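You operate a simulated robot arm through the tools that you are given. There is no shell and no other tool. Be economical: measure what you need, move in short steps, check, and stop when the job is done.

You run a simulated two-armed robot. Do the job below in one go: nothing can be reset, and whatever is moved stays where it is left.

## Task
Shut the small welder down, preset 90 amps and flow 20, and lower its screen.
Fine: switch off and close the cylinder valve before the dials are turned.

Only the result counts: the job must be done as asked and must still hold three seconds after the hand-in. Knocking over, shifting, dropping, spilling or breaking anything else fails it.

## Robot
Two 7-joint arms with fingered hands on one trunk, on a base that drives. Base frame: it is fixed to the floor where the robot stands at the start and does not move with it; the origin is under the middle of the robot, x ahead of it, y to its left, z up. Lengths are in cm, angles in degrees, forces in N, time in s.
The left shoulder is at the start at [2.9, 18.2, 134.7], the right one opposite. With the tool pointing down near the work surface each hand reaches from about 10 to 72 cm from the robot's upright axis, wherever it stands, measured 20 degrees to its own side. Places, roughly: amps dial of the small welder [50, 20, 110]; cylinder valve of the low welder cart [100, -10, 100]; flow dial of the low welder cart [80, -20, 90]; lift-up screen of the low welder cart [60, 40, 120]; low welder cart [80, 10, 70]; switch of the small welder [60, 0, 120]. Payload 3.8 kg a hand.
The TCP of each hand is the grasp point between the finger pads, 3 cm short of the fingertips. In the tool frame z runs along the fingers and y along their closing line. The gripper opens to 10.4 cm. The gripper's body begins 3.5 cm behind the TCP. The gripper is a hand of 4 fingers: y runs from the thumb to the fingers, the wrist lies at [-1.7, -10.4, -17.8] in the tool frame, and closing takes about 1.5 s.
Orientation is told as [roll, pitch, yaw] about the base's x, y, z axes, in that order, counted from this pose: with the fingers straight down and the wrist toward the robot, the tool's x, y and z point along [0, 1, 0], [1, 0, 0] and [0, 0, -1] of the base frame.

## Interface
- The arms move only by the tool jog_arm. It takes "left_motion", "right_motion" or both (then of equal length, played together; a hand with none holds still); each is a list of rows, each an object of numbers (a shift or turn left out is 0, a gripper value left out holds the last): "tx", "ty", "tz": the shift along the tool's x, y, z in units of 400 mm (1.0 is 400 mm); "rx", "ry", "rz": the turn, a rotation vector about the tool's x, y, z in units of 90 degrees (1.0 is 90 degrees); "jaw": the finger opening in cm, from 0 to 10.4. In form: [{"tx": .., "ty": .., "tz": .., "rx": .., "ry": .., "rz": .., "jaw": ..}, ...]. A call has 1 to 20 rows; each row is the pose to reach, as a shift and turn from the pose commanded when the call began, along the tool's axes at that moment. A call with a number of a shift or a turn outside -1 to 1 is refused whole. A row lasts 0.2 s, in which the tool goes at most 5 cm and 8.6 degrees; a call with a longer step from one row to the next is refused whole, and so is a gripper value outside its range. Where a pose cannot be reached the arm comes as near as it can. A force on the tool above 40 N (or 10 N above the force at the start of the call, whichever is more), or a blocked arm, ends the call early, and 0.2 s more pass. Each finger travels about 7.2 cm/s and halts on what it meets, pressing with about 22 N; the grip force reading is that of the motor and also rises with nothing between the fingers. The clock runs only during rows and for 0.2 s after the last one: add rows that repeat a pose to give the fingers time. It gives the time, the measured TCP pose, the force on the tool (base axes), the opening and the grip force at its end, in the units of the frame above (readings bear some noise), with the torque about the TCP (base axes, N m) and any sound that the robot's microphone picked up.
- Cameras (640 x 400 px; columns grow to the right, rows downward): "scene" is now at [11.26, 1.5, 154.32]; the picture's right is [0.17, -0.98, -0.00], its down [-0.41, -0.07, -0.91] and it looks along [0.90, 0.16, -0.42] (base axes); focal length 214 px, centre (320, 200). "left" rides on the left gripper at [-6.6, -9, -12.6] in its tool frame; the picture's right is [-0.78, -0.30, 0.56], its down [0.57, -0.70, 0.42] and it looks along [0.27, 0.65, 0.71] (tool axes); focal length 275 px, centre (320, 200). "right" rides on the right gripper at [6.6, -9, -12.6] in its tool frame; the picture's right is [-0.78, 0.30, -0.56], its down [-0.57, -0.70, 0.42] and it looks along [-0.26, 0.65, 0.71] (tool axes); focal length 275 px, centre (320, 200). There is no depth. A picture from a camera that has moved, and an enlarged one, comes with that camera's place and axes in the base frame and with its lens.
- camera(camera): a new picture of that camera. It takes no simulated time.
- lift_body(by): slides the trunk up (or, below 0, down) by that many cm; the arms and the scene camera ride with it, the base frame stays. It gives what a move gives, with no picture.
- roll_base(legs): drives the robot by 1 to 6 legs, each [ahead, left, turn to the left] in cm, cm and degrees, along the robot's own axes; the way and the turn of a leg run together, so that a leg with both is an arc; at most 150 cm and 180 degrees a leg. The arms and the cameras ride along, it lands a little off, and it stops where it bumps. It gives what a move gives.
- hand_shape(shape, hand): the hand has 4 fingers and takes this shape, open, in about a second: jaw (thumb against the fingers, like two jaws); tri (thumb and two fingers); tip (a fingertip pinch); poke (one finger out to press); point (the index stretched); flat (the hand flat); cup (the hand cupped); fist (a fist). The gripper value then closes the fingers along that shape, each until it touches; the sizes above hold for jaw. It gives what a move gives, with no picture.
- pan_tilt(pan, tilt): turns the head with the scene camera to pan (to the left, within 86 degrees either way) and tilt (down, from -29 to 69), counted from straight ahead of the robot. It gives what a move gives.
- zoom(camera, box): a new picture of the part [left, top, right, bottom] of that camera's present view, enlarged. It takes no simulated time.
- close_job(): hands the job in; it is judged then, once.

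Go step by step. Nothing tells you exact positions but the pictures and the camera data: compare them with the known pose of the tool, close in by small moves and look again before you grip or let go. The budget is 120 turns and 108 pictures, counting those below and the enlarged ones. Unless the task says otherwise, let go and move clear before handing in, and close with one line.

The tools are called as name(argument=value, ...) on one line, values as JSON. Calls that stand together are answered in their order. jog_arm: Moves the arms, as the interface text tells. Its arguments: {"type":"object","properties":{"left_motion":{"type":"array"},"right_motion":{"type":"array"}},"required":[]} The other tools are called the same way: lift_body (by) slides the trunk up or down; hand_shape (shape, hand) gives the hand a shape; roll_base (legs) drives the base; pan_tilt (pan, tilt) turns the head that bears the scene camera; camera (camera) takes a picture; zoom (camera, box) takes an enlarged picture of a part of a camera's view; close_job () hands the job in.

At the start:

```text
t: 0.0
left_tool_pos: [43.68, 18.89, 169.9]
left_ee_rot: [-0.1, 0.0, 0.0]
left_wrist_force: [-0.4, 1.0, 0.2]
left_moment: [0.01, 0.01, 0.0]
left_width: 10.37
left_finger_force: 0.1
left_shape: jaw
right_tool_pos: [47.44, -17.3, 164.91]
right_ee_rot: [0.2, -0.1, -0.2]
right_wrist_force: [0.7, 0.5, -0.4]
right_moment: [0.0, 0.06, 0.01]
right_width: 10.35
right_finger_force: 0.0
right_shape: jaw
trunk travel left (down, up): [-49.8, 25.8]
robot x, y, heading: [-0.23, -0.17, -0.2]
head pan, tilt: [10.0, 24.6]
```

scene: 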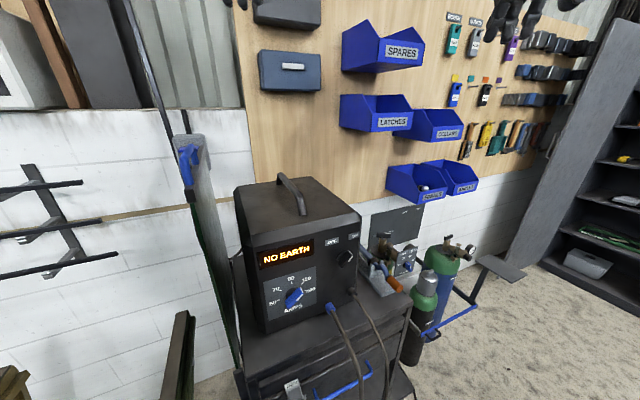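
right: 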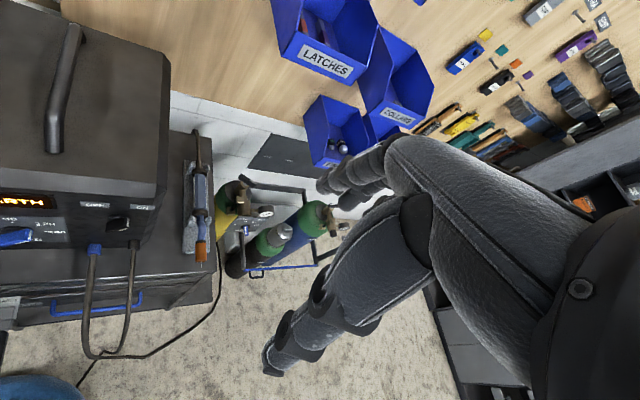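
left: 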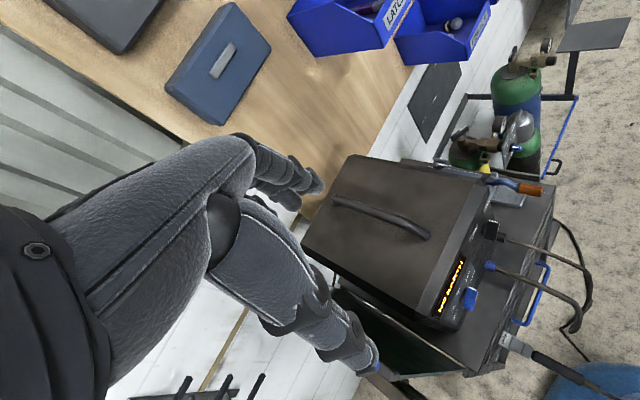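

I see the welder with its amps dial, an on/off switch to its right, gas cylinders to the right of the cart, and a screen on the left side of the cart. I'll zoom in on the details first.

zoom(camera="scene", box=[230, 220, 390, 320])

zoom(camera="scene", box=[350, 200, 510, 300])

zoom(camera="scene", box=[120, 120, 280, 400])

```text
4.00 times, centred on (310, 270) of scene
camera zoom: at [11.26, 1.5, 154.32], right [0.17, -0.98, 0.0], down [-0.41, -0.07, -0.91], along [0.9, 0.16, -0.42], focal length 858 px, centre (360, -80)
```

zoom: 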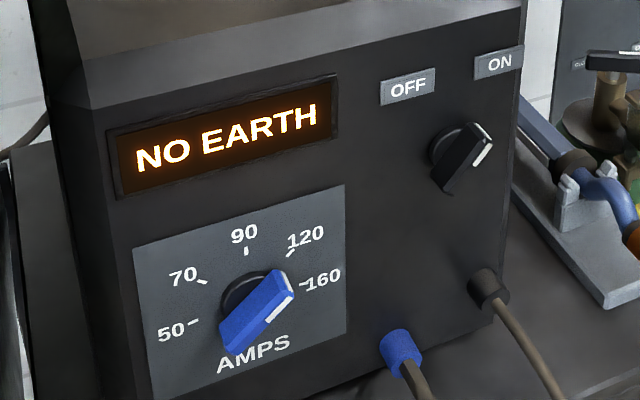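

```text
4.00 times, centred on (430, 250) of scene
camera zoom: at [11.26, 1.5, 154.32], right [0.17, -0.98, 0.0], down [-0.41, -0.07, -0.91], along [0.9, 0.16, -0.42], focal length 858 px, centre (-120, 0)
```

zoom: 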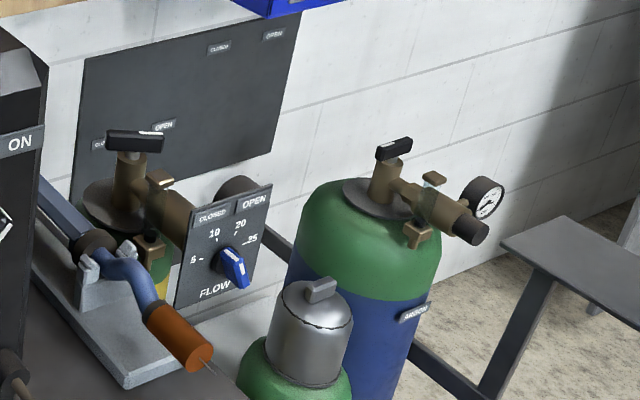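

```text
1.43 times, centred on (200, 260) of scene
camera zoom: at [11.26, 1.5, 154.32], right [0.17, -0.98, 0.0], down [-0.41, -0.07, -0.91], along [0.9, 0.16, -0.42], focal length 306 px, centre (491, 114)
```

zoom: 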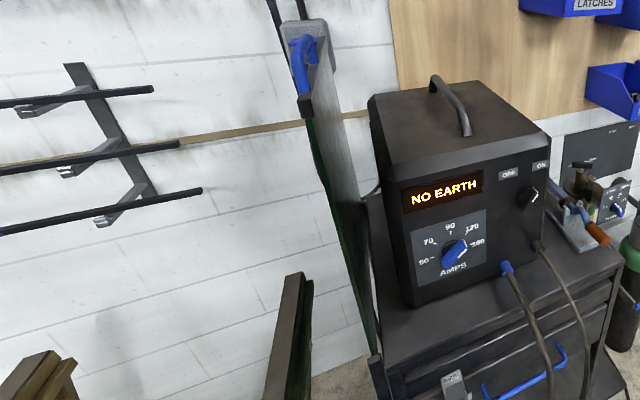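

The panel seems turned about 40° toward my right. I'll look around for free floor and the screen's mechanism before driving.

pan_tilt(pan=45, tilt=25)

camera(camera="scene")

pan_tilt(pan=-30, tilt=55)

camera(camera="scene")

```text
t: 1.0
left_tool_pos: [43.67, 18.9, 169.78]
left_ee_rot: [-0.1, 0.0, 0.0]
left_wrist_force: [0.3, -0.5, 0.4]
left_moment: [0.0, -0.02, -0.03]
left_width: 10.36
left_finger_force: 0.1
left_shape: jaw
right_tool_pos: [47.49, -17.3, 164.99]
right_ee_rot: [0.2, 0.0, 0.0]
right_wrist_force: [0.0, 0.2, 0.7]
right_moment: [0.01, 0.0, 0.01]
right_width: 10.35
right_finger_force: 0.1
right_shape: jaw
trunk travel left (down, up): [-49.8, 25.8]
robot x, y, heading: [-0.46, 0.21, -0.2]
head pan, tilt: [45.0, 25.0]
```

```text
101 pictures are left
camera scene: at [8.7, 6.41, 154.25], right [0.71, -0.71, 0.0], down [-0.3, -0.3, -0.91], along [0.64, 0.64, -0.42], focal length 214 px, centre (320, 200)
```

scene: 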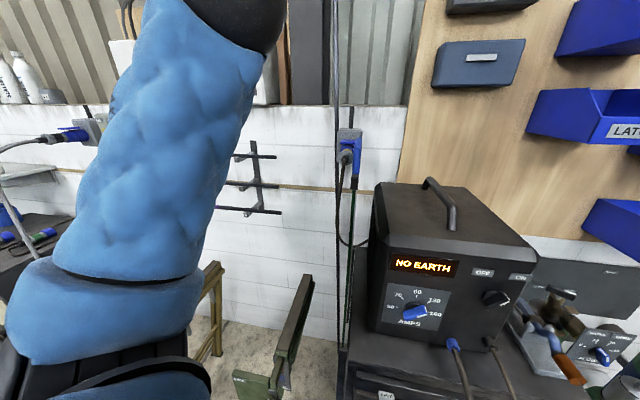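

```text
t: 2.5
left_tool_pos: [43.73, 18.86, 169.84]
left_ee_rot: [0.0, 0.0, 0.0]
left_wrist_force: [-0.6, 0.1, -0.4]
left_moment: [-0.01, 0.04, -0.01]
left_width: 10.35
left_finger_force: 0.0
left_shape: jaw
right_tool_pos: [47.52, -17.48, 164.95]
right_ee_rot: [0.0, -0.1, -0.1]
right_wrist_force: [0.4, -0.2, 0.2]
right_moment: [-0.01, 0.0, -0.02]
right_width: 10.37
right_finger_force: 0.1
right_shape: jaw
trunk travel left (down, up): [-49.8, 25.8]
robot x, y, heading: [-0.05, 0.03, -0.3]
head pan, tilt: [-30.0, 55.0]
```

```text
100 pictures are left
camera scene: at [8.43, -3.7, 149.85], right [-0.5, -0.87, 0.0], down [-0.71, 0.41, -0.57], along [0.5, -0.29, -0.82], focal length 214 px, centre (320, 200)
```

scene: 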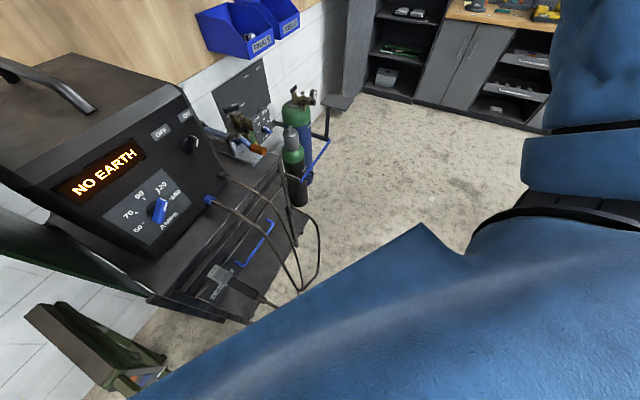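

The "handle" at the screen may be a wall plug instead; I'll zoom in on it from this side.

pan_tilt(pan=38, tilt=20)

zoom(camera="scene", box=[280, 0, 440, 200])

zoom(camera="scene", box=[260, 180, 440, 400])

zoom(camera="left", box=[260, 240, 500, 400])

```text
t: 3.9
left_tool_pos: [43.84, 18.91, 169.8]
left_ee_rot: [0.0, 0.0, 0.0]
left_wrist_force: [0.4, -0.9, 0.0]
left_moment: [-0.01, -0.02, -0.01]
left_width: 10.36
left_finger_force: 0.0
left_shape: jaw
right_tool_pos: [47.46, -17.29, 164.99]
right_ee_rot: [0.1, -0.1, -0.2]
right_wrist_force: [-0.5, -0.1, 0.7]
right_moment: [-0.02, 0.01, 0.0]
right_width: 10.36
right_finger_force: 0.0
right_shape: jaw
trunk travel left (down, up): [-49.8, 25.8]
robot x, y, heading: [0.01, 0.28, 0.1]
head pan, tilt: [38.0, 20.0]
```

```text
2.00 times, centred on (360, 100) of scene
camera zoom: at [9.52, 5.63, 155.05], right [0.62, -0.79, 0.0], down [-0.27, -0.21, -0.94], along [0.74, 0.58, -0.34], focal length 429 px, centre (240, 400)
```

zoom: 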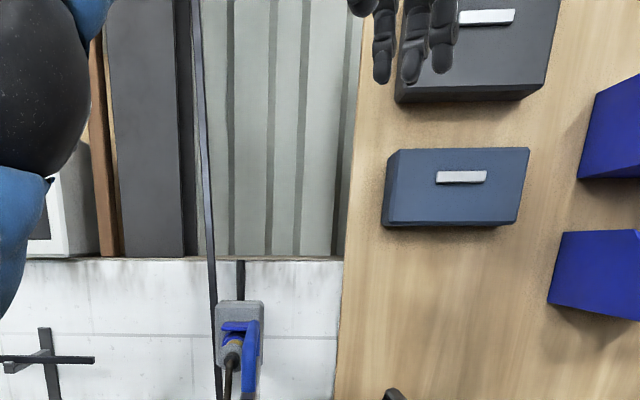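

```text
1.82 times, centred on (350, 290) of scene
camera zoom: at [9.52, 5.63, 155.05], right [0.62, -0.79, 0.0], down [-0.27, -0.21, -0.94], along [0.74, 0.58, -0.34], focal length 390 px, centre (266, 36)
```

zoom: 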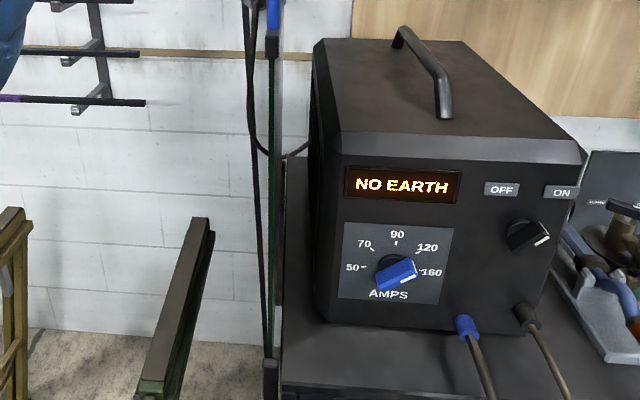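

```text
2.50 times, centred on (380, 320) of left
camera zoom: at [34.85, 12.33, 182.33], right [-0.3, -0.78, -0.56], down [-0.7, 0.57, -0.42], along [0.65, 0.26, -0.71], focal length 688 px, centre (170, -100)
```

zoom: 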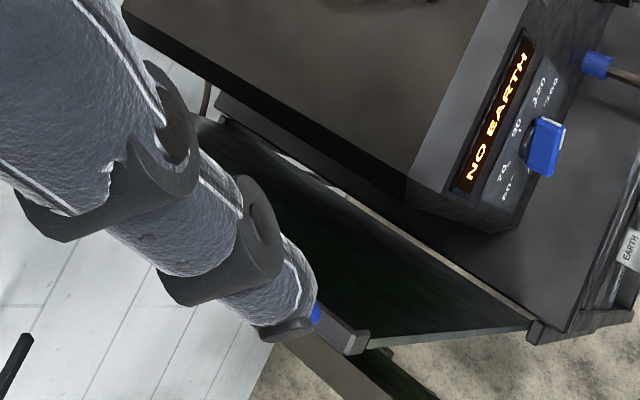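

The dark green screen stands edge-on at the cart's left side. I'll drive right and turn to face the panel squarely, then look again.

roll_base(legs=[[0, -32, 0], [0, 0, 40]])

pan_tilt(pan=5, tilt=28)

camera(camera="scene")

camera(camera="left")

camera(camera="right")

```text
t: 7.9
left_tool_pos: [21.08, 10.87, 169.8]
left_ee_rot: [0.0, 0.1, 40.2]
left_wrist_force: [-0.3, -0.2, -0.5]
left_moment: [-0.01, 0.02, 0.0]
left_width: 10.35
left_finger_force: 0.0
left_shape: jaw
right_tool_pos: [47.35, -14.4, 164.88]
right_ee_rot: [0.2, -0.2, 40.1]
right_wrist_force: [0.5, 0.7, 0.5]
right_moment: [0.0, -0.03, 0.01]
right_width: 10.35
right_finger_force: 0.0
right_shape: jaw
trunk travel left (down, up): [-49.8, 25.8]
robot x, y, heading: [-0.2, -31.86, 40.3]
head pan, tilt: [38.0, 20.0]
```

```text
t: 8.9
left_tool_pos: [21.09, 10.82, 169.94]
left_ee_rot: [0.0, -0.1, 40.4]
left_wrist_force: [-0.6, -0.1, 0.2]
left_moment: [0.0, 0.0, 0.0]
left_width: 10.37
left_finger_force: 0.1
left_shape: jaw
right_tool_pos: [47.2, -14.43, 164.96]
right_ee_rot: [0.1, -0.1, 40.1]
right_wrist_force: [0.2, 0.6, -0.1]
right_moment: [0.02, -0.02, -0.01]
right_width: 10.36
right_finger_force: 0.0
right_shape: jaw
trunk travel left (down, up): [-49.8, 25.8]
robot x, y, heading: [-0.03, -31.79, 40.2]
head pan, tilt: [5.0, 28.0]
```

```text
96 pictures are left
camera scene: at [8.02, -24.06, 153.77], right [0.71, -0.7, 0.0], down [-0.33, -0.33, -0.88], along [0.62, 0.63, -0.47], focal length 214 px, centre (320, 200)
```

scene: 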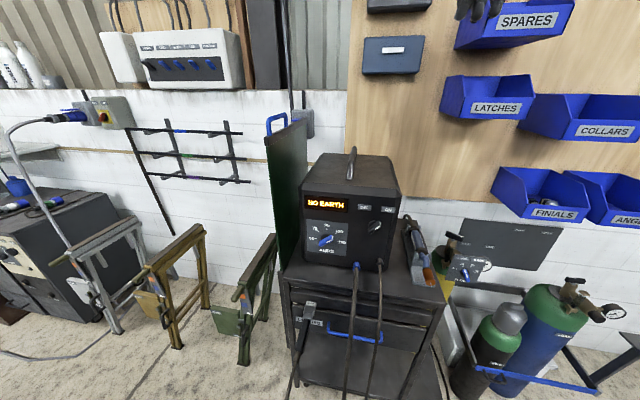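

```text
95 pictures are left
camera left: at [18.64, 0.0, 182.33], right [0.27, -0.78, -0.56], down [-0.91, -0.02, -0.42], along [0.32, 0.62, -0.71], focal length 275 px, centre (320, 200)
```

left: 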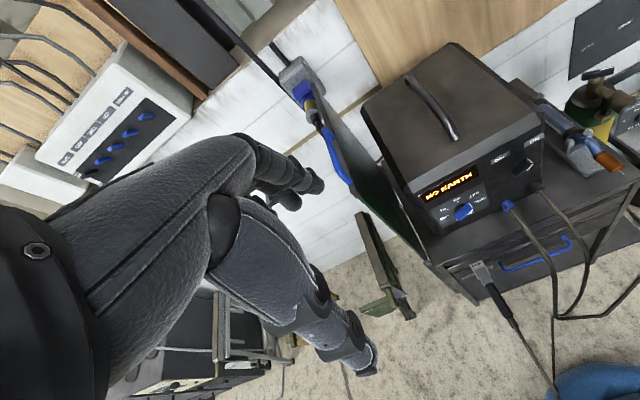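

```text
94 pictures are left
camera right: at [36.19, -15.2, 177.45], right [0.73, -0.4, 0.56], down [-0.17, -0.89, -0.43], along [0.67, 0.22, -0.71], focal length 275 px, centre (320, 200)
```

right: 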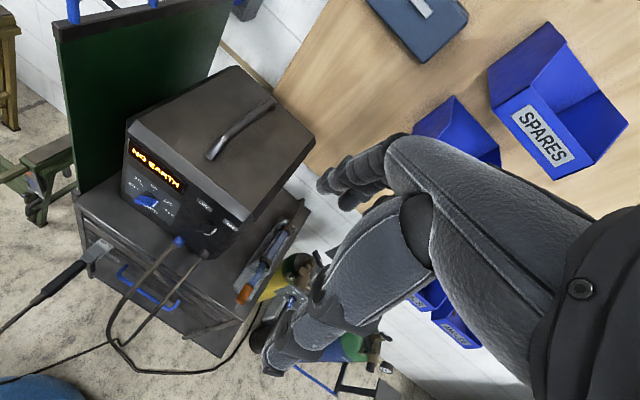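

Clear view now: a green panel with a blue handle on top stands on the cart's left edge. I'll zoom on the screen, panel and valve area.

zoom(camera="scene", box=[230, 90, 330, 300])

zoom(camera="right", box=[40, 0, 280, 240])

zoom(camera="scene", box=[400, 210, 540, 300])

zoom(camera="left", box=[500, 40, 640, 220])

zoom(camera="left", box=[270, 50, 490, 300])

```text
1.90 times, centred on (280, 195) of scene
camera zoom: at [8.02, -24.06, 153.77], right [0.71, -0.7, 0.0], down [-0.33, -0.33, -0.88], along [0.62, 0.63, -0.47], focal length 408 px, centre (396, 210)
```

zoom: 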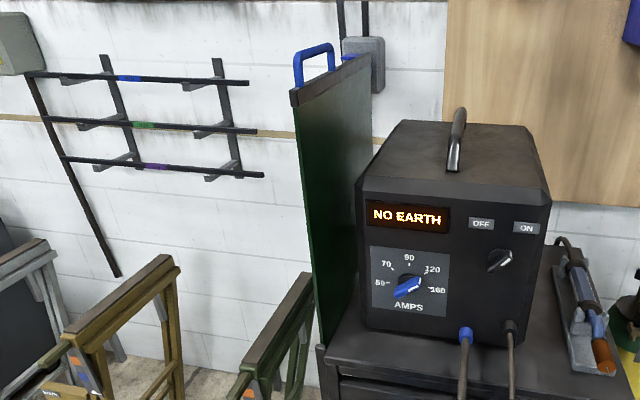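

```text
1.67 times, centred on (160, 120) of right
camera zoom: at [36.19, -15.2, 177.45], right [0.73, -0.4, 0.56], down [-0.17, -0.89, -0.43], along [0.67, 0.22, -0.71], focal length 459 px, centre (587, 333)
```

zoom: 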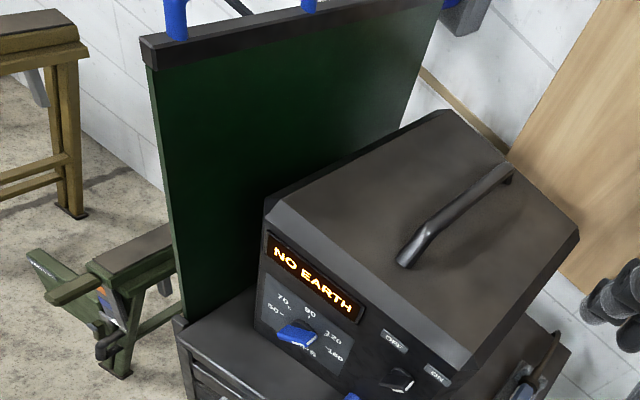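

```text
4.44 times, centred on (470, 255) of scene
camera zoom: at [8.02, -24.06, 153.77], right [0.71, -0.7, 0.0], down [-0.33, -0.33, -0.88], along [0.62, 0.63, -0.47], focal length 953 px, centre (-347, -44)
```

zoom: 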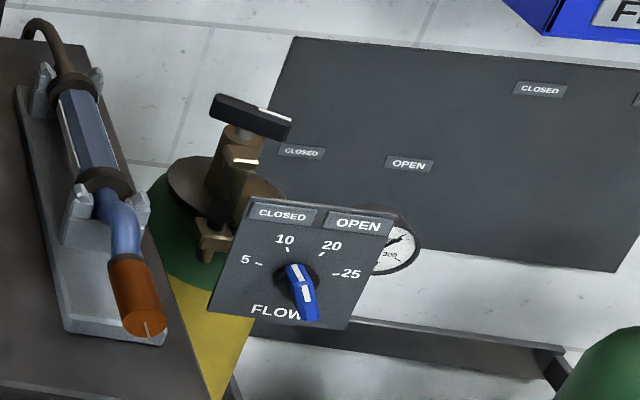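

```text
2.22 times, centred on (570, 130) of left
camera zoom: at [18.64, 0.0, 182.33], right [0.27, -0.78, -0.56], down [-0.91, -0.02, -0.42], along [0.32, 0.62, -0.71], focal length 612 px, centre (-236, 356)
```

zoom: 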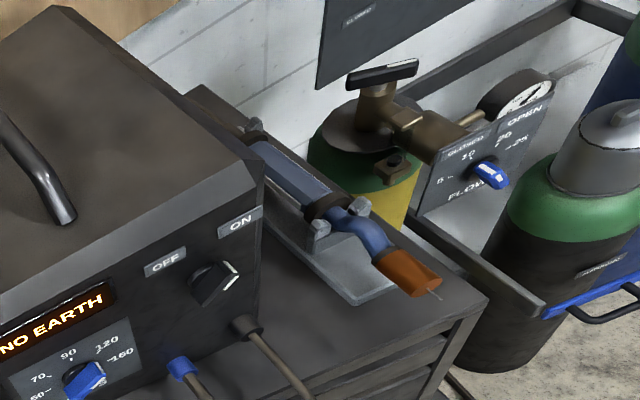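

```text
1.60 times, centred on (380, 175) of left
camera zoom: at [18.64, 0.0, 182.33], right [0.27, -0.78, -0.56], down [-0.91, -0.02, -0.42], along [0.32, 0.62, -0.71], focal length 440 px, centre (224, 240)
```

zoom: 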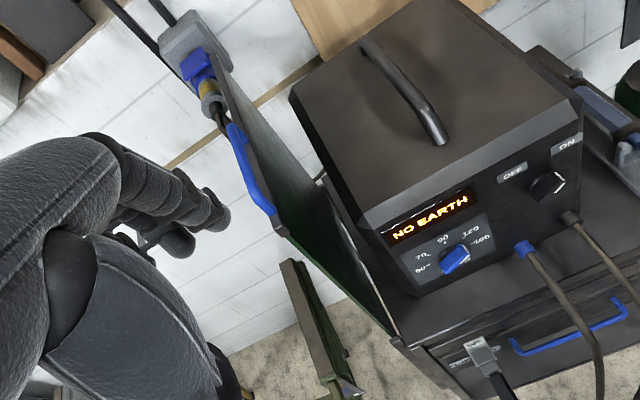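

The geometry is consistent: panel faces me at about 67 cm ahead, the switch is near (59,3,114.5), the amps dial near (49,15,109.5), the valve handle near (95,-12,100) and the flow dial near (83,-21,95). I'll lower the trunk, then bring the right hand horizontal in front of the switch.

lift_body(by=-20)

jog_arm(right_motion=[{"rx": -0.09, "tz": 0.05}, {"rx": -0.18, "tz": 0.1}, {"rx": -0.27, "tz": 0.15}, {"rx": -0.36, "tz": 0.2}, {"rx": -0.45, "tz": 0.25}, {"rx": -0.54, "tz": 0.3}, {"rx": -0.63, "tz": 0.35}, {"rx": -0.72, "tz": 0.4}, {"rx": -0.81, "tz": 0.45}, {"rx": -0.9, "tz": 0.5}, {"rx": -0.99, "tz": 0.55}, {"rx": -1, "tz": 0.6}])

pan_tilt(pan=0, tilt=20)

camera(camera="scene")

camera(camera="right")

```text
t: 11.0
left_tool_pos: [21.18, 10.82, 149.8]
left_ee_rot: [-0.1, 0.0, 40.2]
left_wrist_force: [0.3, -0.6, 0.9]
left_moment: [0.02, 0.0, -0.04]
left_width: 10.35
left_finger_force: 0.0
left_shape: jaw
right_tool_pos: [47.24, -14.45, 145.05]
right_ee_rot: [0.1, -0.1, 40.1]
right_wrist_force: [-0.2, -0.5, -0.5]
right_moment: [0.03, -0.03, -0.01]
right_width: 10.33
right_finger_force: 0.1
right_shape: jaw
trunk travel left (down, up): [-29.8, 45.8]
robot x, y, heading: [-0.01, -31.94, 40.3]
head pan, tilt: [5.0, 28.0]
```

```text
t: 13.6
left_tool_pos: [21.21, 10.91, 149.94]
left_ee_rot: [0.0, 0.0, 40.2]
left_wrist_force: [0.2, -0.7, 0.3]
left_moment: [0.0, 0.02, 0.03]
left_width: 10.37
left_finger_force: 0.0
left_shape: jaw
right_tool_pos: [47.34, -13.26, 129.05]
right_ee_rot: [-0.9, -66.3, 41.7]
right_wrist_force: [-0.7, 0.4, -0.5]
right_moment: [-0.03, -0.01, 0.01]
right_width: 10.37
right_finger_force: 0.1
right_shape: jaw
right hand out of reach, approached as far as the arm can: row 8, 9, 10, 11, 12
trunk travel left (down, up): [-29.8, 45.8]
robot x, y, heading: [-0.19, -31.82, 40.1]
head pan, tilt: [5.0, 28.0]
```

```text
t: 14.3
left_tool_pos: [21.08, 10.82, 149.87]
left_ee_rot: [0.1, 0.0, 40.2]
left_wrist_force: [-0.1, 0.1, 0.1]
left_moment: [-0.03, -0.01, -0.02]
left_width: 10.36
left_finger_force: 0.1
left_shape: jaw
right_tool_pos: [47.3, -13.13, 128.93]
right_ee_rot: [-0.9, -66.3, 41.8]
right_wrist_force: [0.5, 0.2, 0.5]
right_moment: [0.0, 0.01, 0.02]
right_width: 10.39
right_finger_force: 0.0
right_shape: jaw
trunk travel left (down, up): [-29.8, 45.8]
robot x, y, heading: [0.08, -31.95, 40.0]
head pan, tilt: [0.0, 20.0]
```

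```text
88 pictures are left
camera scene: at [12.66, -21.19, 134.86], right [0.65, -0.76, 0.0], down [-0.26, -0.22, -0.94], along [0.72, 0.61, -0.34], focal length 214 px, centre (320, 200)
```

scene: 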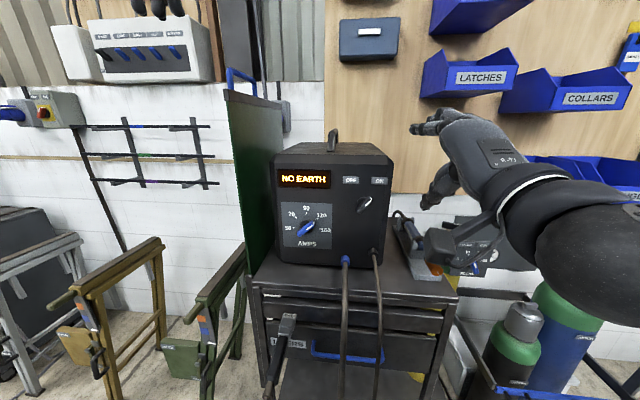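

```text
87 pictures are left
camera right: at [31.49, -18.08, 125.72], right [0.21, -0.84, 0.5], down [0.46, -0.37, -0.81], along [0.86, 0.4, 0.31], focal length 275 px, centre (320, 200)
```

right: 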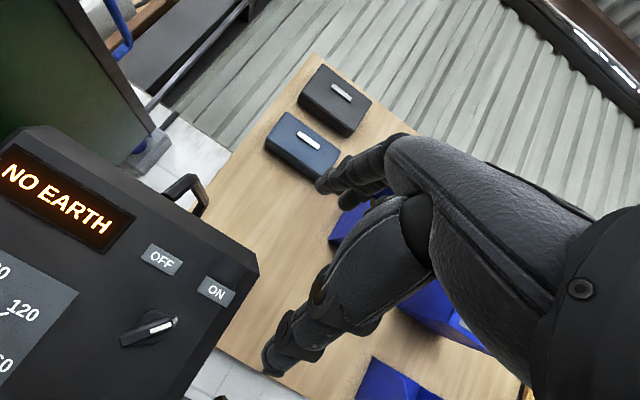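

The wrist got near its limit at palm-down; rolling to a handshake pose should suit the arm better. I'll roll the hand and see the pose.

jog_arm(right_motion=[{"rz": 0.09}, {"rz": 0.18}, {"rz": 0.27}, {"rz": 0.36}, {"rz": 0.45}, {"rz": 0.54}, {"rz": 0.63}, {"rz": 0.72}, {"rz": 0.81}, {"rz": 0.9}, {"rz": 0.99}])

camera(camera="scene")

```text
t: 16.7
left_tool_pos: [21.13, 10.81, 149.87]
left_ee_rot: [0.0, 0.0, 40.3]
left_wrist_force: [-0.3, 0.1, 0.1]
left_moment: [0.01, 0.02, 0.03]
left_width: 10.38
left_finger_force: 0.1
left_shape: jaw
right_tool_pos: [47.4, -13.39, 128.99]
right_ee_rot: [66.3, -1.0, -48.7]
right_wrist_force: [-0.3, 0.2, 0.0]
right_moment: [0.04, 0.01, -0.03]
right_width: 10.4
right_finger_force: 0.0
right_shape: jaw
trunk travel left (down, up): [-29.8, 45.8]
robot x, y, heading: [-0.16, -31.69, 40.3]
head pan, tilt: [0.0, 20.0]
```

```text
86 pictures are left
camera scene: at [12.67, -21.19, 134.87], right [0.64, -0.76, 0.0], down [-0.26, -0.22, -0.94], along [0.72, 0.61, -0.34], focal length 214 px, centre (320, 200)
```

scene: 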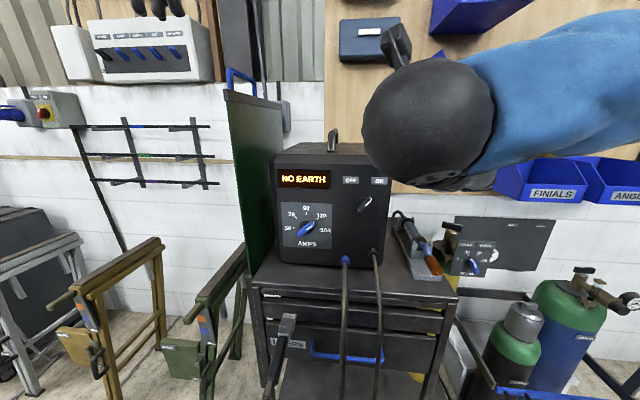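

The hand is now at handshake roll but 24° nose-down. I'll pitch it level and check whether that is reachable.

jog_arm(right_motion=[{"ry": 0.09}, {"ry": 0.18}, {"ry": 0.265}, {"ry": 0.265}])

camera(camera="right")

```text
t: 17.7
left_tool_pos: [21.18, 10.82, 149.91]
left_ee_rot: [0.0, 0.0, 40.2]
left_wrist_force: [-0.4, -0.1, -1.0]
left_moment: [-0.02, -0.02, 0.04]
left_width: 10.37
left_finger_force: 0.1
left_shape: jaw
right_tool_pos: [47.27, -13.42, 128.94]
right_ee_rot: [90.3, -1.2, -48.7]
right_wrist_force: [0.1, -0.4, 0.7]
right_moment: [-0.01, 0.03, -0.04]
right_width: 10.38
right_finger_force: 0.1
right_shape: jaw
trunk travel left (down, up): [-29.8, 45.8]
robot x, y, heading: [0.05, -31.66, 40.1]
head pan, tilt: [0.0, 20.0]
```

```text
85 pictures are left
camera right: at [31.77, -14.91, 135.27], right [-0.21, -0.6, -0.77], down [-0.13, 0.8, -0.59], along [0.97, -0.02, -0.25], focal length 275 px, centre (320, 200)
```

right: 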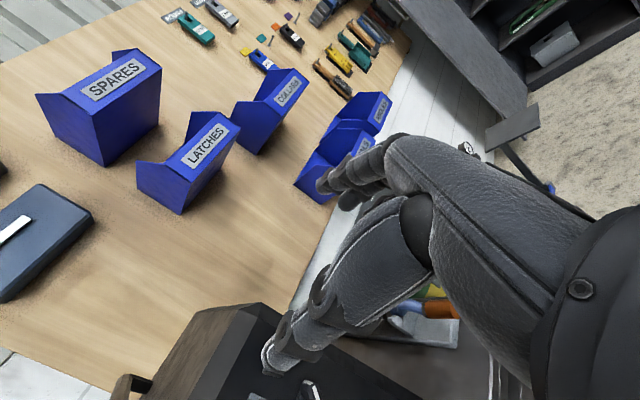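

Level works well. Next I spin to match the switch bar and move to about 12 cm in front of it.

jog_arm(right_motion=[{"rz": 0.0625, "tx": -0.045, "ty": -0.016, "tz": 0.016}, {"rz": 0.125, "tx": -0.09, "ty": -0.032, "tz": 0.032}, {"rz": 0.1875, "tx": -0.135, "ty": -0.048, "tz": 0.048}, {"rz": 0.25, "tx": -0.18, "ty": -0.064, "tz": 0.064}, {"rz": 0.3125, "tx": -0.225, "ty": -0.08, "tz": 0.08}, {"rz": 0.375, "tx": -0.27, "ty": -0.096, "tz": 0.096}, {"rz": 0.4375, "tx": -0.315, "ty": -0.112, "tz": 0.112}, {"rz": 0.5, "tx": -0.36, "ty": -0.1275, "tz": 0.125}])

camera(camera="right")

camera(camera="scene")

```text
t: 19.5
left_tool_pos: [21.28, 10.92, 149.89]
left_ee_rot: [0.0, 0.2, 40.2]
left_wrist_force: [0.7, 0.4, -1.7]
left_moment: [0.0, -0.02, 0.04]
left_width: 10.36
left_finger_force: 0.1
left_shape: jaw
right_tool_pos: [47.98, -6.51, 114.32]
right_ee_rot: [90.2, 43.8, -48.6]
right_wrist_force: [0.5, 0.1, 0.2]
right_moment: [-0.01, 0.0, 0.01]
right_width: 10.39
right_finger_force: 0.0
right_shape: jaw
trunk travel left (down, up): [-29.8, 45.8]
robot x, y, heading: [0.07, -31.79, 40.3]
head pan, tilt: [0.0, 20.0]
```

```text
84 pictures are left
camera right: at [37.2, -13.28, 125.27], right [-0.63, -0.12, -0.77], down [-0.28, 0.96, 0.07], along [0.72, 0.26, -0.64], focal length 275 px, centre (320, 200)
```

right: 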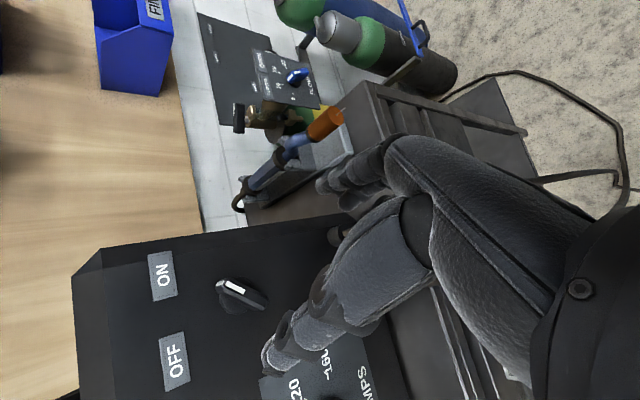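

```text
83 pictures are left
camera scene: at [12.7, -21.16, 134.86], right [0.64, -0.76, 0.0], down [-0.26, -0.22, -0.94], along [0.72, 0.61, -0.34], focal length 214 px, centre (320, 200)
```

scene: 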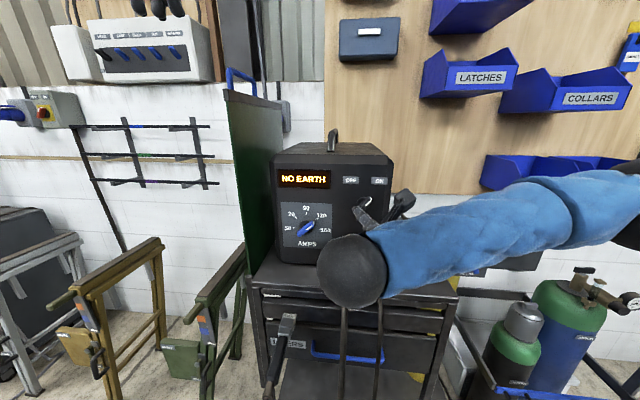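

The switch sits near (58.6,3.2,115.2), and the hand is lined up within about 1 cm. I'll zoom to check the bar angle before moving in.

zoom(camera="scene", box=[330, 165, 430, 235])

zoom(camera="right", box=[120, 230, 320, 400])

```text
5.71 times, centred on (380, 200) of scene
camera zoom: at [12.7, -21.16, 134.86], right [0.64, -0.76, 0.0], down [-0.26, -0.22, -0.94], along [0.72, 0.61, -0.34], focal length 1226 px, centre (-23, 200)
```

zoom: 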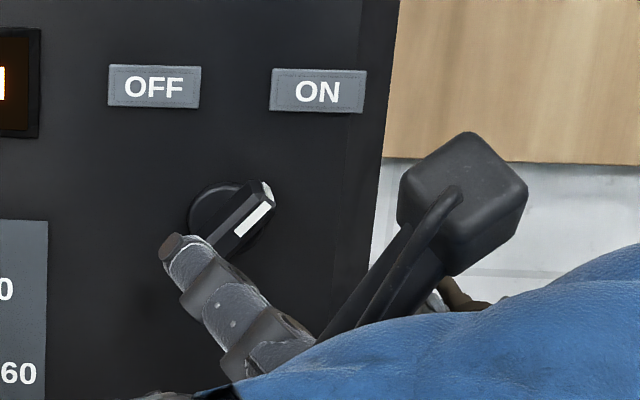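

```text
2.35 times, centred on (220, 315) of right
camera zoom: at [37.2, -13.28, 125.27], right [-0.63, -0.12, -0.77], down [-0.28, 0.96, 0.07], along [0.72, 0.26, -0.64], focal length 648 px, centre (555, -71)
```

zoom: 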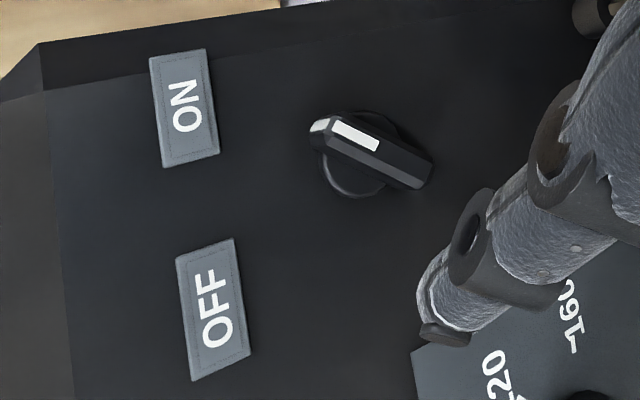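

The bar lies at about 45° toward ON, matching the hand's roll. I'll go in so the fingertips straddle the knob.

jog_arm(right_motion=[{"tx": 0.004, "ty": -0.015, "tz": 0.06}, {"tx": 0.007, "ty": -0.025, "tz": 0.12}, {"tx": 0.007, "ty": -0.025, "tz": 0.18}, {"tx": 0.007, "ty": -0.025, "tz": 0.24}, {"tx": 0.007, "ty": -0.025, "tz": 0.24}])

camera(camera="right")

zoom(camera="scene", box=[330, 165, 430, 235])

```text
t: 20.7
left_tool_pos: [21.21, 10.81, 149.84]
left_ee_rot: [0.0, 0.0, 40.3]
left_wrist_force: [0.8, 0.6, -0.5]
left_moment: [-0.01, 0.02, -0.02]
left_width: 10.38
left_finger_force: 0.0
left_shape: jaw
right_tool_pos: [54.69, 0.0, 115.37]
right_ee_rot: [90.2, 43.9, -48.6]
right_wrist_force: [0.1, -0.2, 0.2]
right_moment: [0.03, -0.03, 0.0]
right_width: 10.37
right_finger_force: 0.1
right_shape: jaw
trunk travel left (down, up): [-29.8, 45.8]
robot x, y, heading: [0.1, -32.05, 40.1]
head pan, tilt: [0.0, 20.0]
```

```text
80 pictures are left
camera right: at [43.9, -6.68, 126.17], right [-0.63, -0.12, -0.77], down [-0.28, 0.96, 0.07], along [0.73, 0.26, -0.64], focal length 275 px, centre (320, 200)
```

right: 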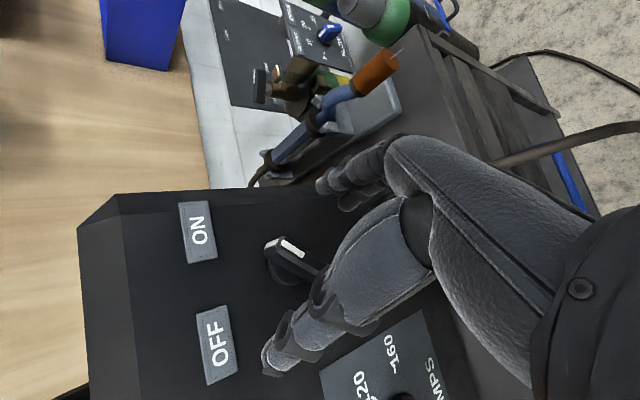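

```text
5.71 times, centred on (380, 200) of scene
camera zoom: at [12.65, -21.2, 134.87], right [0.64, -0.76, 0.0], down [-0.26, -0.22, -0.94], along [0.72, 0.61, -0.34], focal length 1226 px, centre (-23, 200)
```

zoom: 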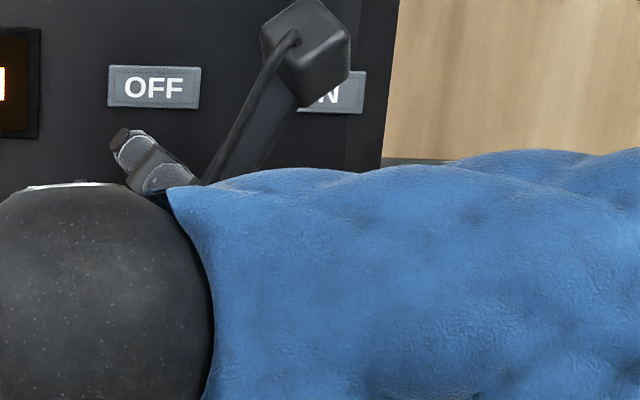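

Aligned at the switch. I'll advance 2.5 cm and close on the knob bar.

jog_arm(right_motion=[{"tz": 0.03}, {"tz": 0.0625}, {"tz": 0.0625, "jaw": 0}, {"tz": 0.0625}, {"tz": 0.0625}, {"tz": 0.0625}, {"tz": 0.0625}, {"tz": 0.0625}])

camera(camera="right")

```text
t: 22.5
left_tool_pos: [20.81, 10.92, 149.94]
left_ee_rot: [-0.2, 0.0, 40.3]
left_wrist_force: [0.1, 0.2, -0.5]
left_moment: [-0.02, -0.01, 0.01]
left_width: 10.36
left_finger_force: 0.0
left_shape: jaw
right_tool_pos: [56.17, 2.13, 115.79]
right_ee_rot: [90.7, 43.8, -47.9]
right_wrist_force: [-9.6, 11.9, 16.4]
right_moment: [0.21, -0.25, 0.34]
right_width: 1.35
right_finger_force: 22.0
right_shape: jaw
trunk travel left (down, up): [-29.8, 45.8]
robot x, y, heading: [0.12, -31.86, 40.0]
head pan, tilt: [0.0, 20.0]
```

```text
78 pictures are left
camera right: at [45.36, -4.79, 126.61], right [-0.63, -0.12, -0.77], down [-0.28, 0.96, 0.08], along [0.73, 0.27, -0.63], focal length 275 px, centre (320, 200)
```

right: 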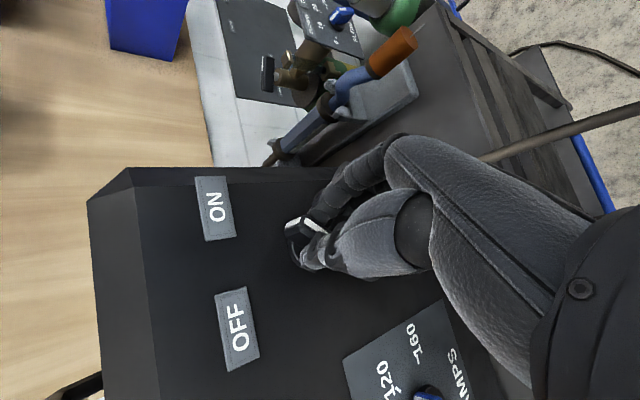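

Gripped at 1.35 cm width, with the hand pushed about 0.7 cm toward up-left. I'll correct for that and turn 90° counter-clockwise toward OFF.

jog_arm(right_motion=[{"ty": -0.018}, {"rz": -0.09, "ty": -0.018}, {"rz": -0.18, "ty": -0.018}, {"rz": -0.27, "ty": -0.018}, {"rz": -0.36, "ty": -0.018}, {"rz": -0.45, "ty": -0.018}, {"rz": -0.54, "ty": -0.018}, {"rz": -0.63, "ty": -0.018}, {"rz": -0.72, "ty": -0.018}, {"rz": -0.81, "ty": -0.018}, {"rz": -0.9, "ty": -0.018}, {"rz": -0.99, "ty": -0.018}])

camera(camera="right")

camera(camera="scene")

```text
t: 25.1
left_tool_pos: [21.22, 10.73, 149.77]
left_ee_rot: [0.0, 0.0, 40.2]
left_wrist_force: [0.0, -0.2, -0.3]
left_moment: [-0.01, 0.04, 0.02]
left_width: 10.41
left_finger_force: 0.1
left_shape: jaw
right_tool_pos: [56.4, 2.23, 115.93]
right_ee_rot: [90.4, -45.4, -49.1]
right_wrist_force: [1.1, 2.6, 1.8]
right_moment: [-0.02, -0.05, 0.04]
right_width: 1.45
right_finger_force: 22.3
right_shape: jaw
trunk travel left (down, up): [-29.8, 45.8]
robot x, y, heading: [0.23, -31.64, 40.2]
head pan, tilt: [0.0, 20.0]
```

```text
77 pictures are left
camera right: at [39.61, 2.3, 114.1], right [0.08, -0.94, -0.34], down [0.27, 0.35, -0.9], along [0.96, -0.02, 0.28], focal length 275 px, centre (320, 200)
```

right: 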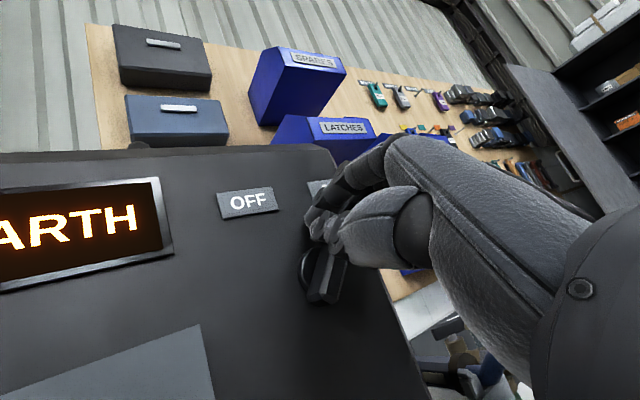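

```text
76 pictures are left
camera scene: at [12.67, -21.2, 134.88], right [0.64, -0.76, 0.0], down [-0.26, -0.22, -0.94], along [0.72, 0.61, -0.34], focal length 214 px, centre (320, 200)
```

scene: 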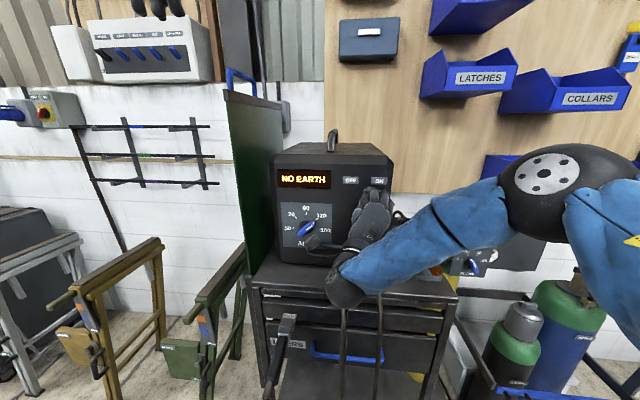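

The hand has turned 90°. I'll release, back off and check where the pointer is.

jog_arm(right_motion=[{"jaw": 10.4}, {}, {}, {}, {}, {"tz": -0.08}, {"tz": -0.16}, {"tz": -0.2}])

zoom(camera="right", box=[160, 140, 400, 320])

zoom(camera="scene", box=[270, 165, 410, 265])

```text
t: 26.9
left_tool_pos: [21.19, 10.84, 149.84]
left_ee_rot: [0.1, 0.1, 40.2]
left_wrist_force: [0.2, 0.0, -0.4]
left_moment: [0.01, -0.01, -0.03]
left_width: 10.37
left_finger_force: 0.0
left_shape: jaw
right_tool_pos: [50.61, -2.45, 116.68]
right_ee_rot: [89.8, -45.0, -48.5]
right_wrist_force: [-0.6, -0.4, -0.4]
right_moment: [0.0, 0.01, 0.03]
right_width: 10.39
right_finger_force: 0.0
right_shape: jaw
right hand out of reach, approached as far as the arm can: row 7, 8
trunk travel left (down, up): [-29.8, 45.8]
robot x, y, heading: [-0.14, -31.98, 39.9]
head pan, tilt: [0.0, 20.0]
```

```text
2.22 times, centred on (280, 230) of right
camera zoom: at [33.75, -2.38, 114.93], right [0.08, -0.94, -0.34], down [0.26, 0.35, -0.9], along [0.96, -0.01, 0.27], focal length 612 px, centre (409, 133)
```

zoom: 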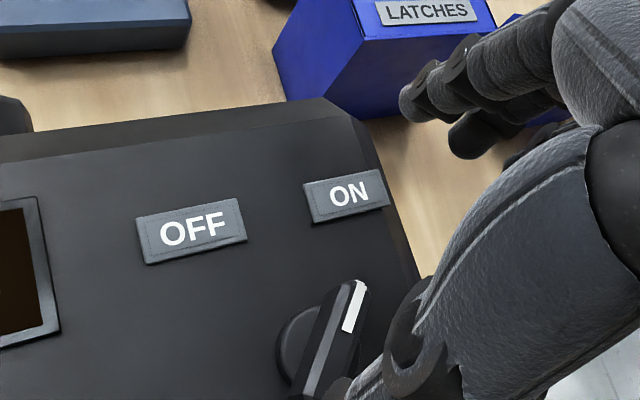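

```text
4.00 times, centred on (340, 215) of scene
camera zoom: at [12.68, -21.2, 134.87], right [0.64, -0.76, 0.0], down [-0.26, -0.22, -0.94], along [0.72, 0.61, -0.34], focal length 858 px, centre (240, 140)
```

zoom: 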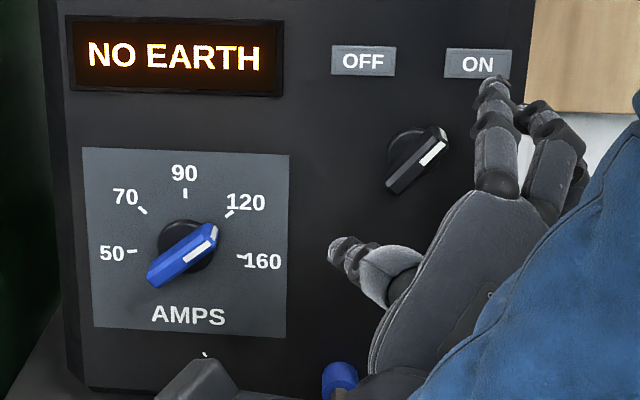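

The fingers only slipped over the front of the knob; the pointer is still at ON (and amps is near 120). I'll roll back and go deeper until I touch the panel.

jog_arm(right_motion=[{"rz": 0.09, "tx": -0.016, "ty": -0.016}, {"rz": 0.18, "tx": -0.016, "ty": -0.016}, {"rz": 0.27, "tx": -0.016, "ty": -0.016}, {"rz": 0.36, "tx": -0.016, "ty": -0.016}, {"rz": 0.45, "tx": -0.016, "ty": -0.016}, {"rz": 0.54, "tx": -0.016, "ty": -0.016}, {"rz": 0.63, "tx": -0.016, "ty": -0.016}, {"rz": 0.72, "tx": -0.016, "ty": -0.016}, {"rz": 0.81, "tx": -0.016, "ty": -0.016}, {"rz": 0.9, "tx": -0.016, "ty": -0.016}, {"rz": 0.99, "tx": -0.016, "ty": -0.016}, {"rz": 0.99, "tx": -0.016, "ty": -0.016, "tz": 0.07}, {"rz": 0.99, "tx": -0.016, "ty": -0.016, "tz": 0.14}, {"rz": 0.99, "tx": -0.016, "ty": -0.016, "tz": 0.17}, {"rz": 0.99, "tx": -0.016, "ty": -0.016, "tz": 0.2}, {"rz": 0.99, "tx": -0.016, "ty": -0.016, "tz": 0.225}, {"rz": 0.99, "tx": -0.016, "ty": -0.016, "tz": 0.25}, {"rz": 0.99, "tx": -0.016, "ty": -0.016, "tz": 0.275}])

camera(camera="right")

```text
t: 30.4
left_tool_pos: [20.74, 10.35, 150.05]
left_ee_rot: [0.0, -0.2, 40.2]
left_wrist_force: [1.5, 0.0, 0.0]
left_moment: [0.02, -0.01, -0.02]
left_width: 10.37
left_finger_force: 0.1
left_shape: jaw
right_tool_pos: [55.91, 3.27, 116.13]
right_ee_rot: [89.6, 43.7, -48.9]
right_wrist_force: [-27.4, -22.6, 6.2]
right_moment: [-1.15, 0.99, -1.51]
right_width: 10.23
right_finger_force: 0.0
right_shape: jaw
trunk travel left (down, up): [-29.8, 45.8]
robot x, y, heading: [-0.07, -31.97, 40.0]
head pan, tilt: [0.0, 20.0]
stopped in row 17 (right hand): the force on the tool passed its limit at 49 N (the readings are from after the stop); the commanded pose is now the measured one
```

```text
73 pictures are left
camera right: at [45.29, -3.51, 127.04], right [-0.63, -0.13, -0.76], down [-0.28, 0.96, 0.07], along [0.72, 0.26, -0.64], focal length 275 px, centre (320, 200)
```

right: 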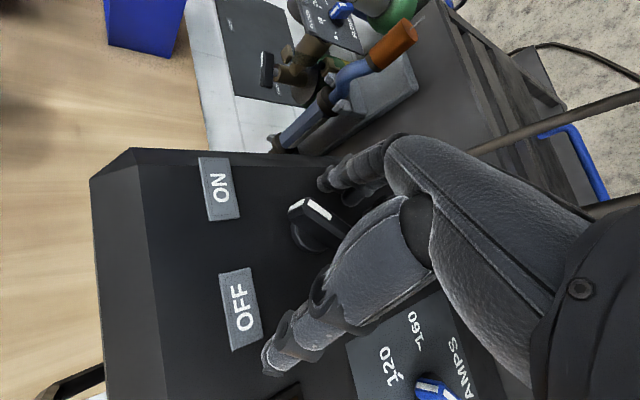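

Panel contact shows the panel at about 68.5 cm ahead, and the picture shows I'm about 1.9 cm too far left. I'll back off, shift right, and close just off the panel.

jog_arm(right_motion=[{"tz": -0.03}, {"tx": 0.012, "ty": 0.022, "tz": -0.03}, {"tx": 0.023, "ty": 0.044, "tz": -0.03}, {"tx": 0.023, "ty": 0.044, "tz": -0.01}, {"tx": 0.023, "ty": 0.044, "tz": -0.01}])

camera(camera="right")

```text
t: 31.6
left_tool_pos: [20.55, 10.51, 150.09]
left_ee_rot: [0.0, -0.2, 40.2]
left_wrist_force: [0.0, -0.1, -0.6]
left_moment: [0.02, 0.0, -0.02]
left_width: 10.35
left_finger_force: 0.0
left_shape: jaw
right_tool_pos: [56.96, 1.84, 115.25]
right_ee_rot: [89.4, 43.7, -48.7]
right_wrist_force: [-28.8, -14.1, -2.3]
right_moment: [-0.67, 1.47, -1.1]
right_width: 10.15
right_finger_force: 0.1
right_shape: jaw
trunk travel left (down, up): [-29.8, 45.8]
robot x, y, heading: [-0.21, -31.93, 40.2]
head pan, tilt: [0.0, 20.0]
```

```text
72 pictures are left
camera right: at [46.27, -5.04, 126.33], right [-0.63, -0.13, -0.76], down [-0.28, 0.96, 0.07], along [0.72, 0.26, -0.64], focal length 275 px, centre (320, 200)
```

right: 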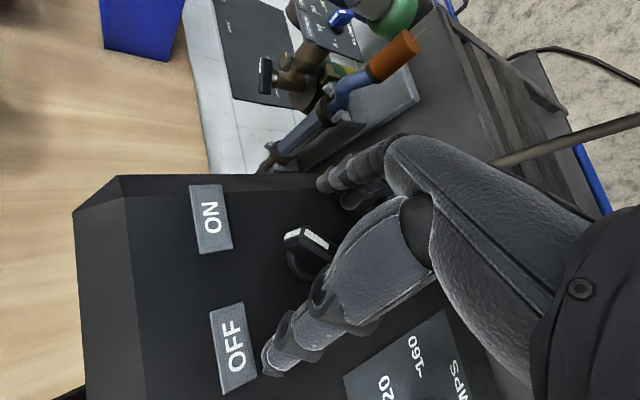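

Centered now, with light panel contact. I'll ease back 5 mm and close.

jog_arm(right_motion=[{"tz": -0.012}, {"tz": -0.012, "jaw": 0}, {"tz": -0.012}, {"tz": -0.012}, {"tz": -0.012}, {"tz": -0.012}, {"tz": -0.012}, {"tz": -0.012}])

camera(camera="right")

```text
t: 33.4
left_tool_pos: [20.37, 10.82, 150.0]
left_ee_rot: [-0.1, -0.2, 40.2]
left_wrist_force: [-0.5, -0.9, 0.5]
left_moment: [0.04, -0.03, 0.0]
left_width: 10.37
left_finger_force: 0.0
left_shape: jaw
right_tool_pos: [56.45, 1.81, 115.85]
right_ee_rot: [90.3, 43.6, -48.0]
right_wrist_force: [-21.4, 10.2, 23.9]
right_moment: [0.25, -0.39, 0.38]
right_width: 1.33
right_finger_force: 22.3
right_shape: jaw
trunk travel left (down, up): [-29.8, 45.8]
robot x, y, heading: [-0.0, -31.78, 40.2]
head pan, tilt: [0.0, 20.0]
```

```text
71 pictures are left
camera right: at [45.78, -5.05, 126.65], right [-0.63, -0.13, -0.77], down [-0.29, 0.96, 0.07], along [0.72, 0.26, -0.64], focal length 275 px, centre (320, 200)
```

right: 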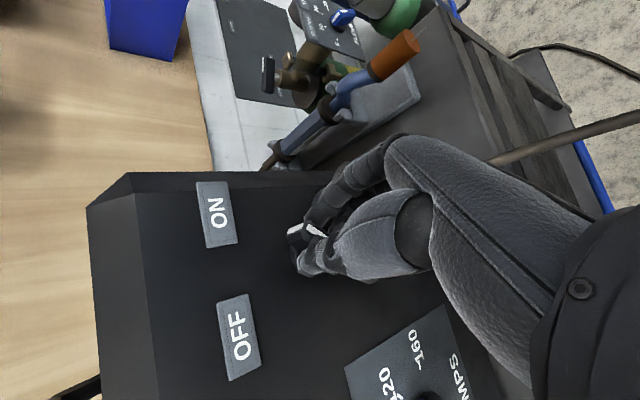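

Gripped again about 3 mm deeper. I'll turn 30° with the offset correction and watch the torque.

jog_arm(right_motion=[{"ty": -0.015}, {"rz": -0.05, "ty": -0.016}, {"rz": -0.1, "ty": -0.016}, {"rz": -0.15, "ty": -0.016}, {"rz": -0.2, "ty": -0.016}, {"rz": -0.25, "ty": -0.016}, {"rz": -0.3, "ty": -0.016}, {"rz": -0.35, "ty": -0.016}])

zoom(camera="right", box=[180, 140, 440, 320])

```text
t: 35.2
left_tool_pos: [20.71, 10.97, 149.8]
left_ee_rot: [-0.2, -0.2, 40.1]
left_wrist_force: [0.7, 0.1, 0.8]
left_moment: [0.02, -0.03, 0.0]
left_width: 10.37
left_finger_force: 0.1
left_shape: jaw
right_tool_pos: [56.36, 2.31, 115.61]
right_ee_rot: [89.6, 12.0, -48.6]
right_wrist_force: [-22.2, 8.3, 3.7]
right_moment: [0.19, 0.11, 0.41]
right_width: 1.42
right_finger_force: 21.5
right_shape: jaw
trunk travel left (down, up): [-29.8, 45.8]
robot x, y, heading: [0.22, -31.53, 40.2]
head pan, tilt: [0.0, 20.0]
```

```text
2.22 times, centred on (310, 230) of right
camera zoom: at [42.06, -0.5, 123.99], right [-0.34, -0.47, -0.82], down [-0.22, 0.88, -0.42], along [0.92, 0.04, -0.4], focal length 612 px, centre (342, 133)
```

zoom: 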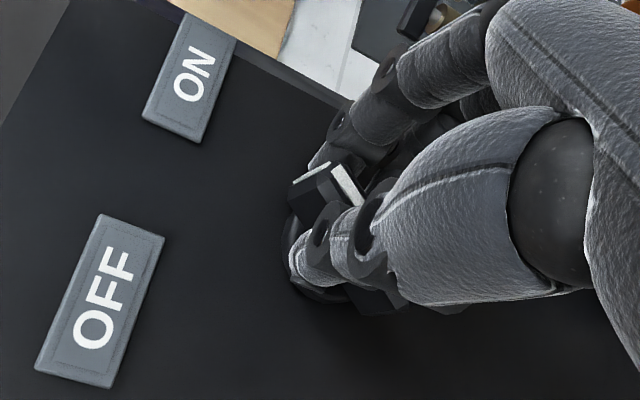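

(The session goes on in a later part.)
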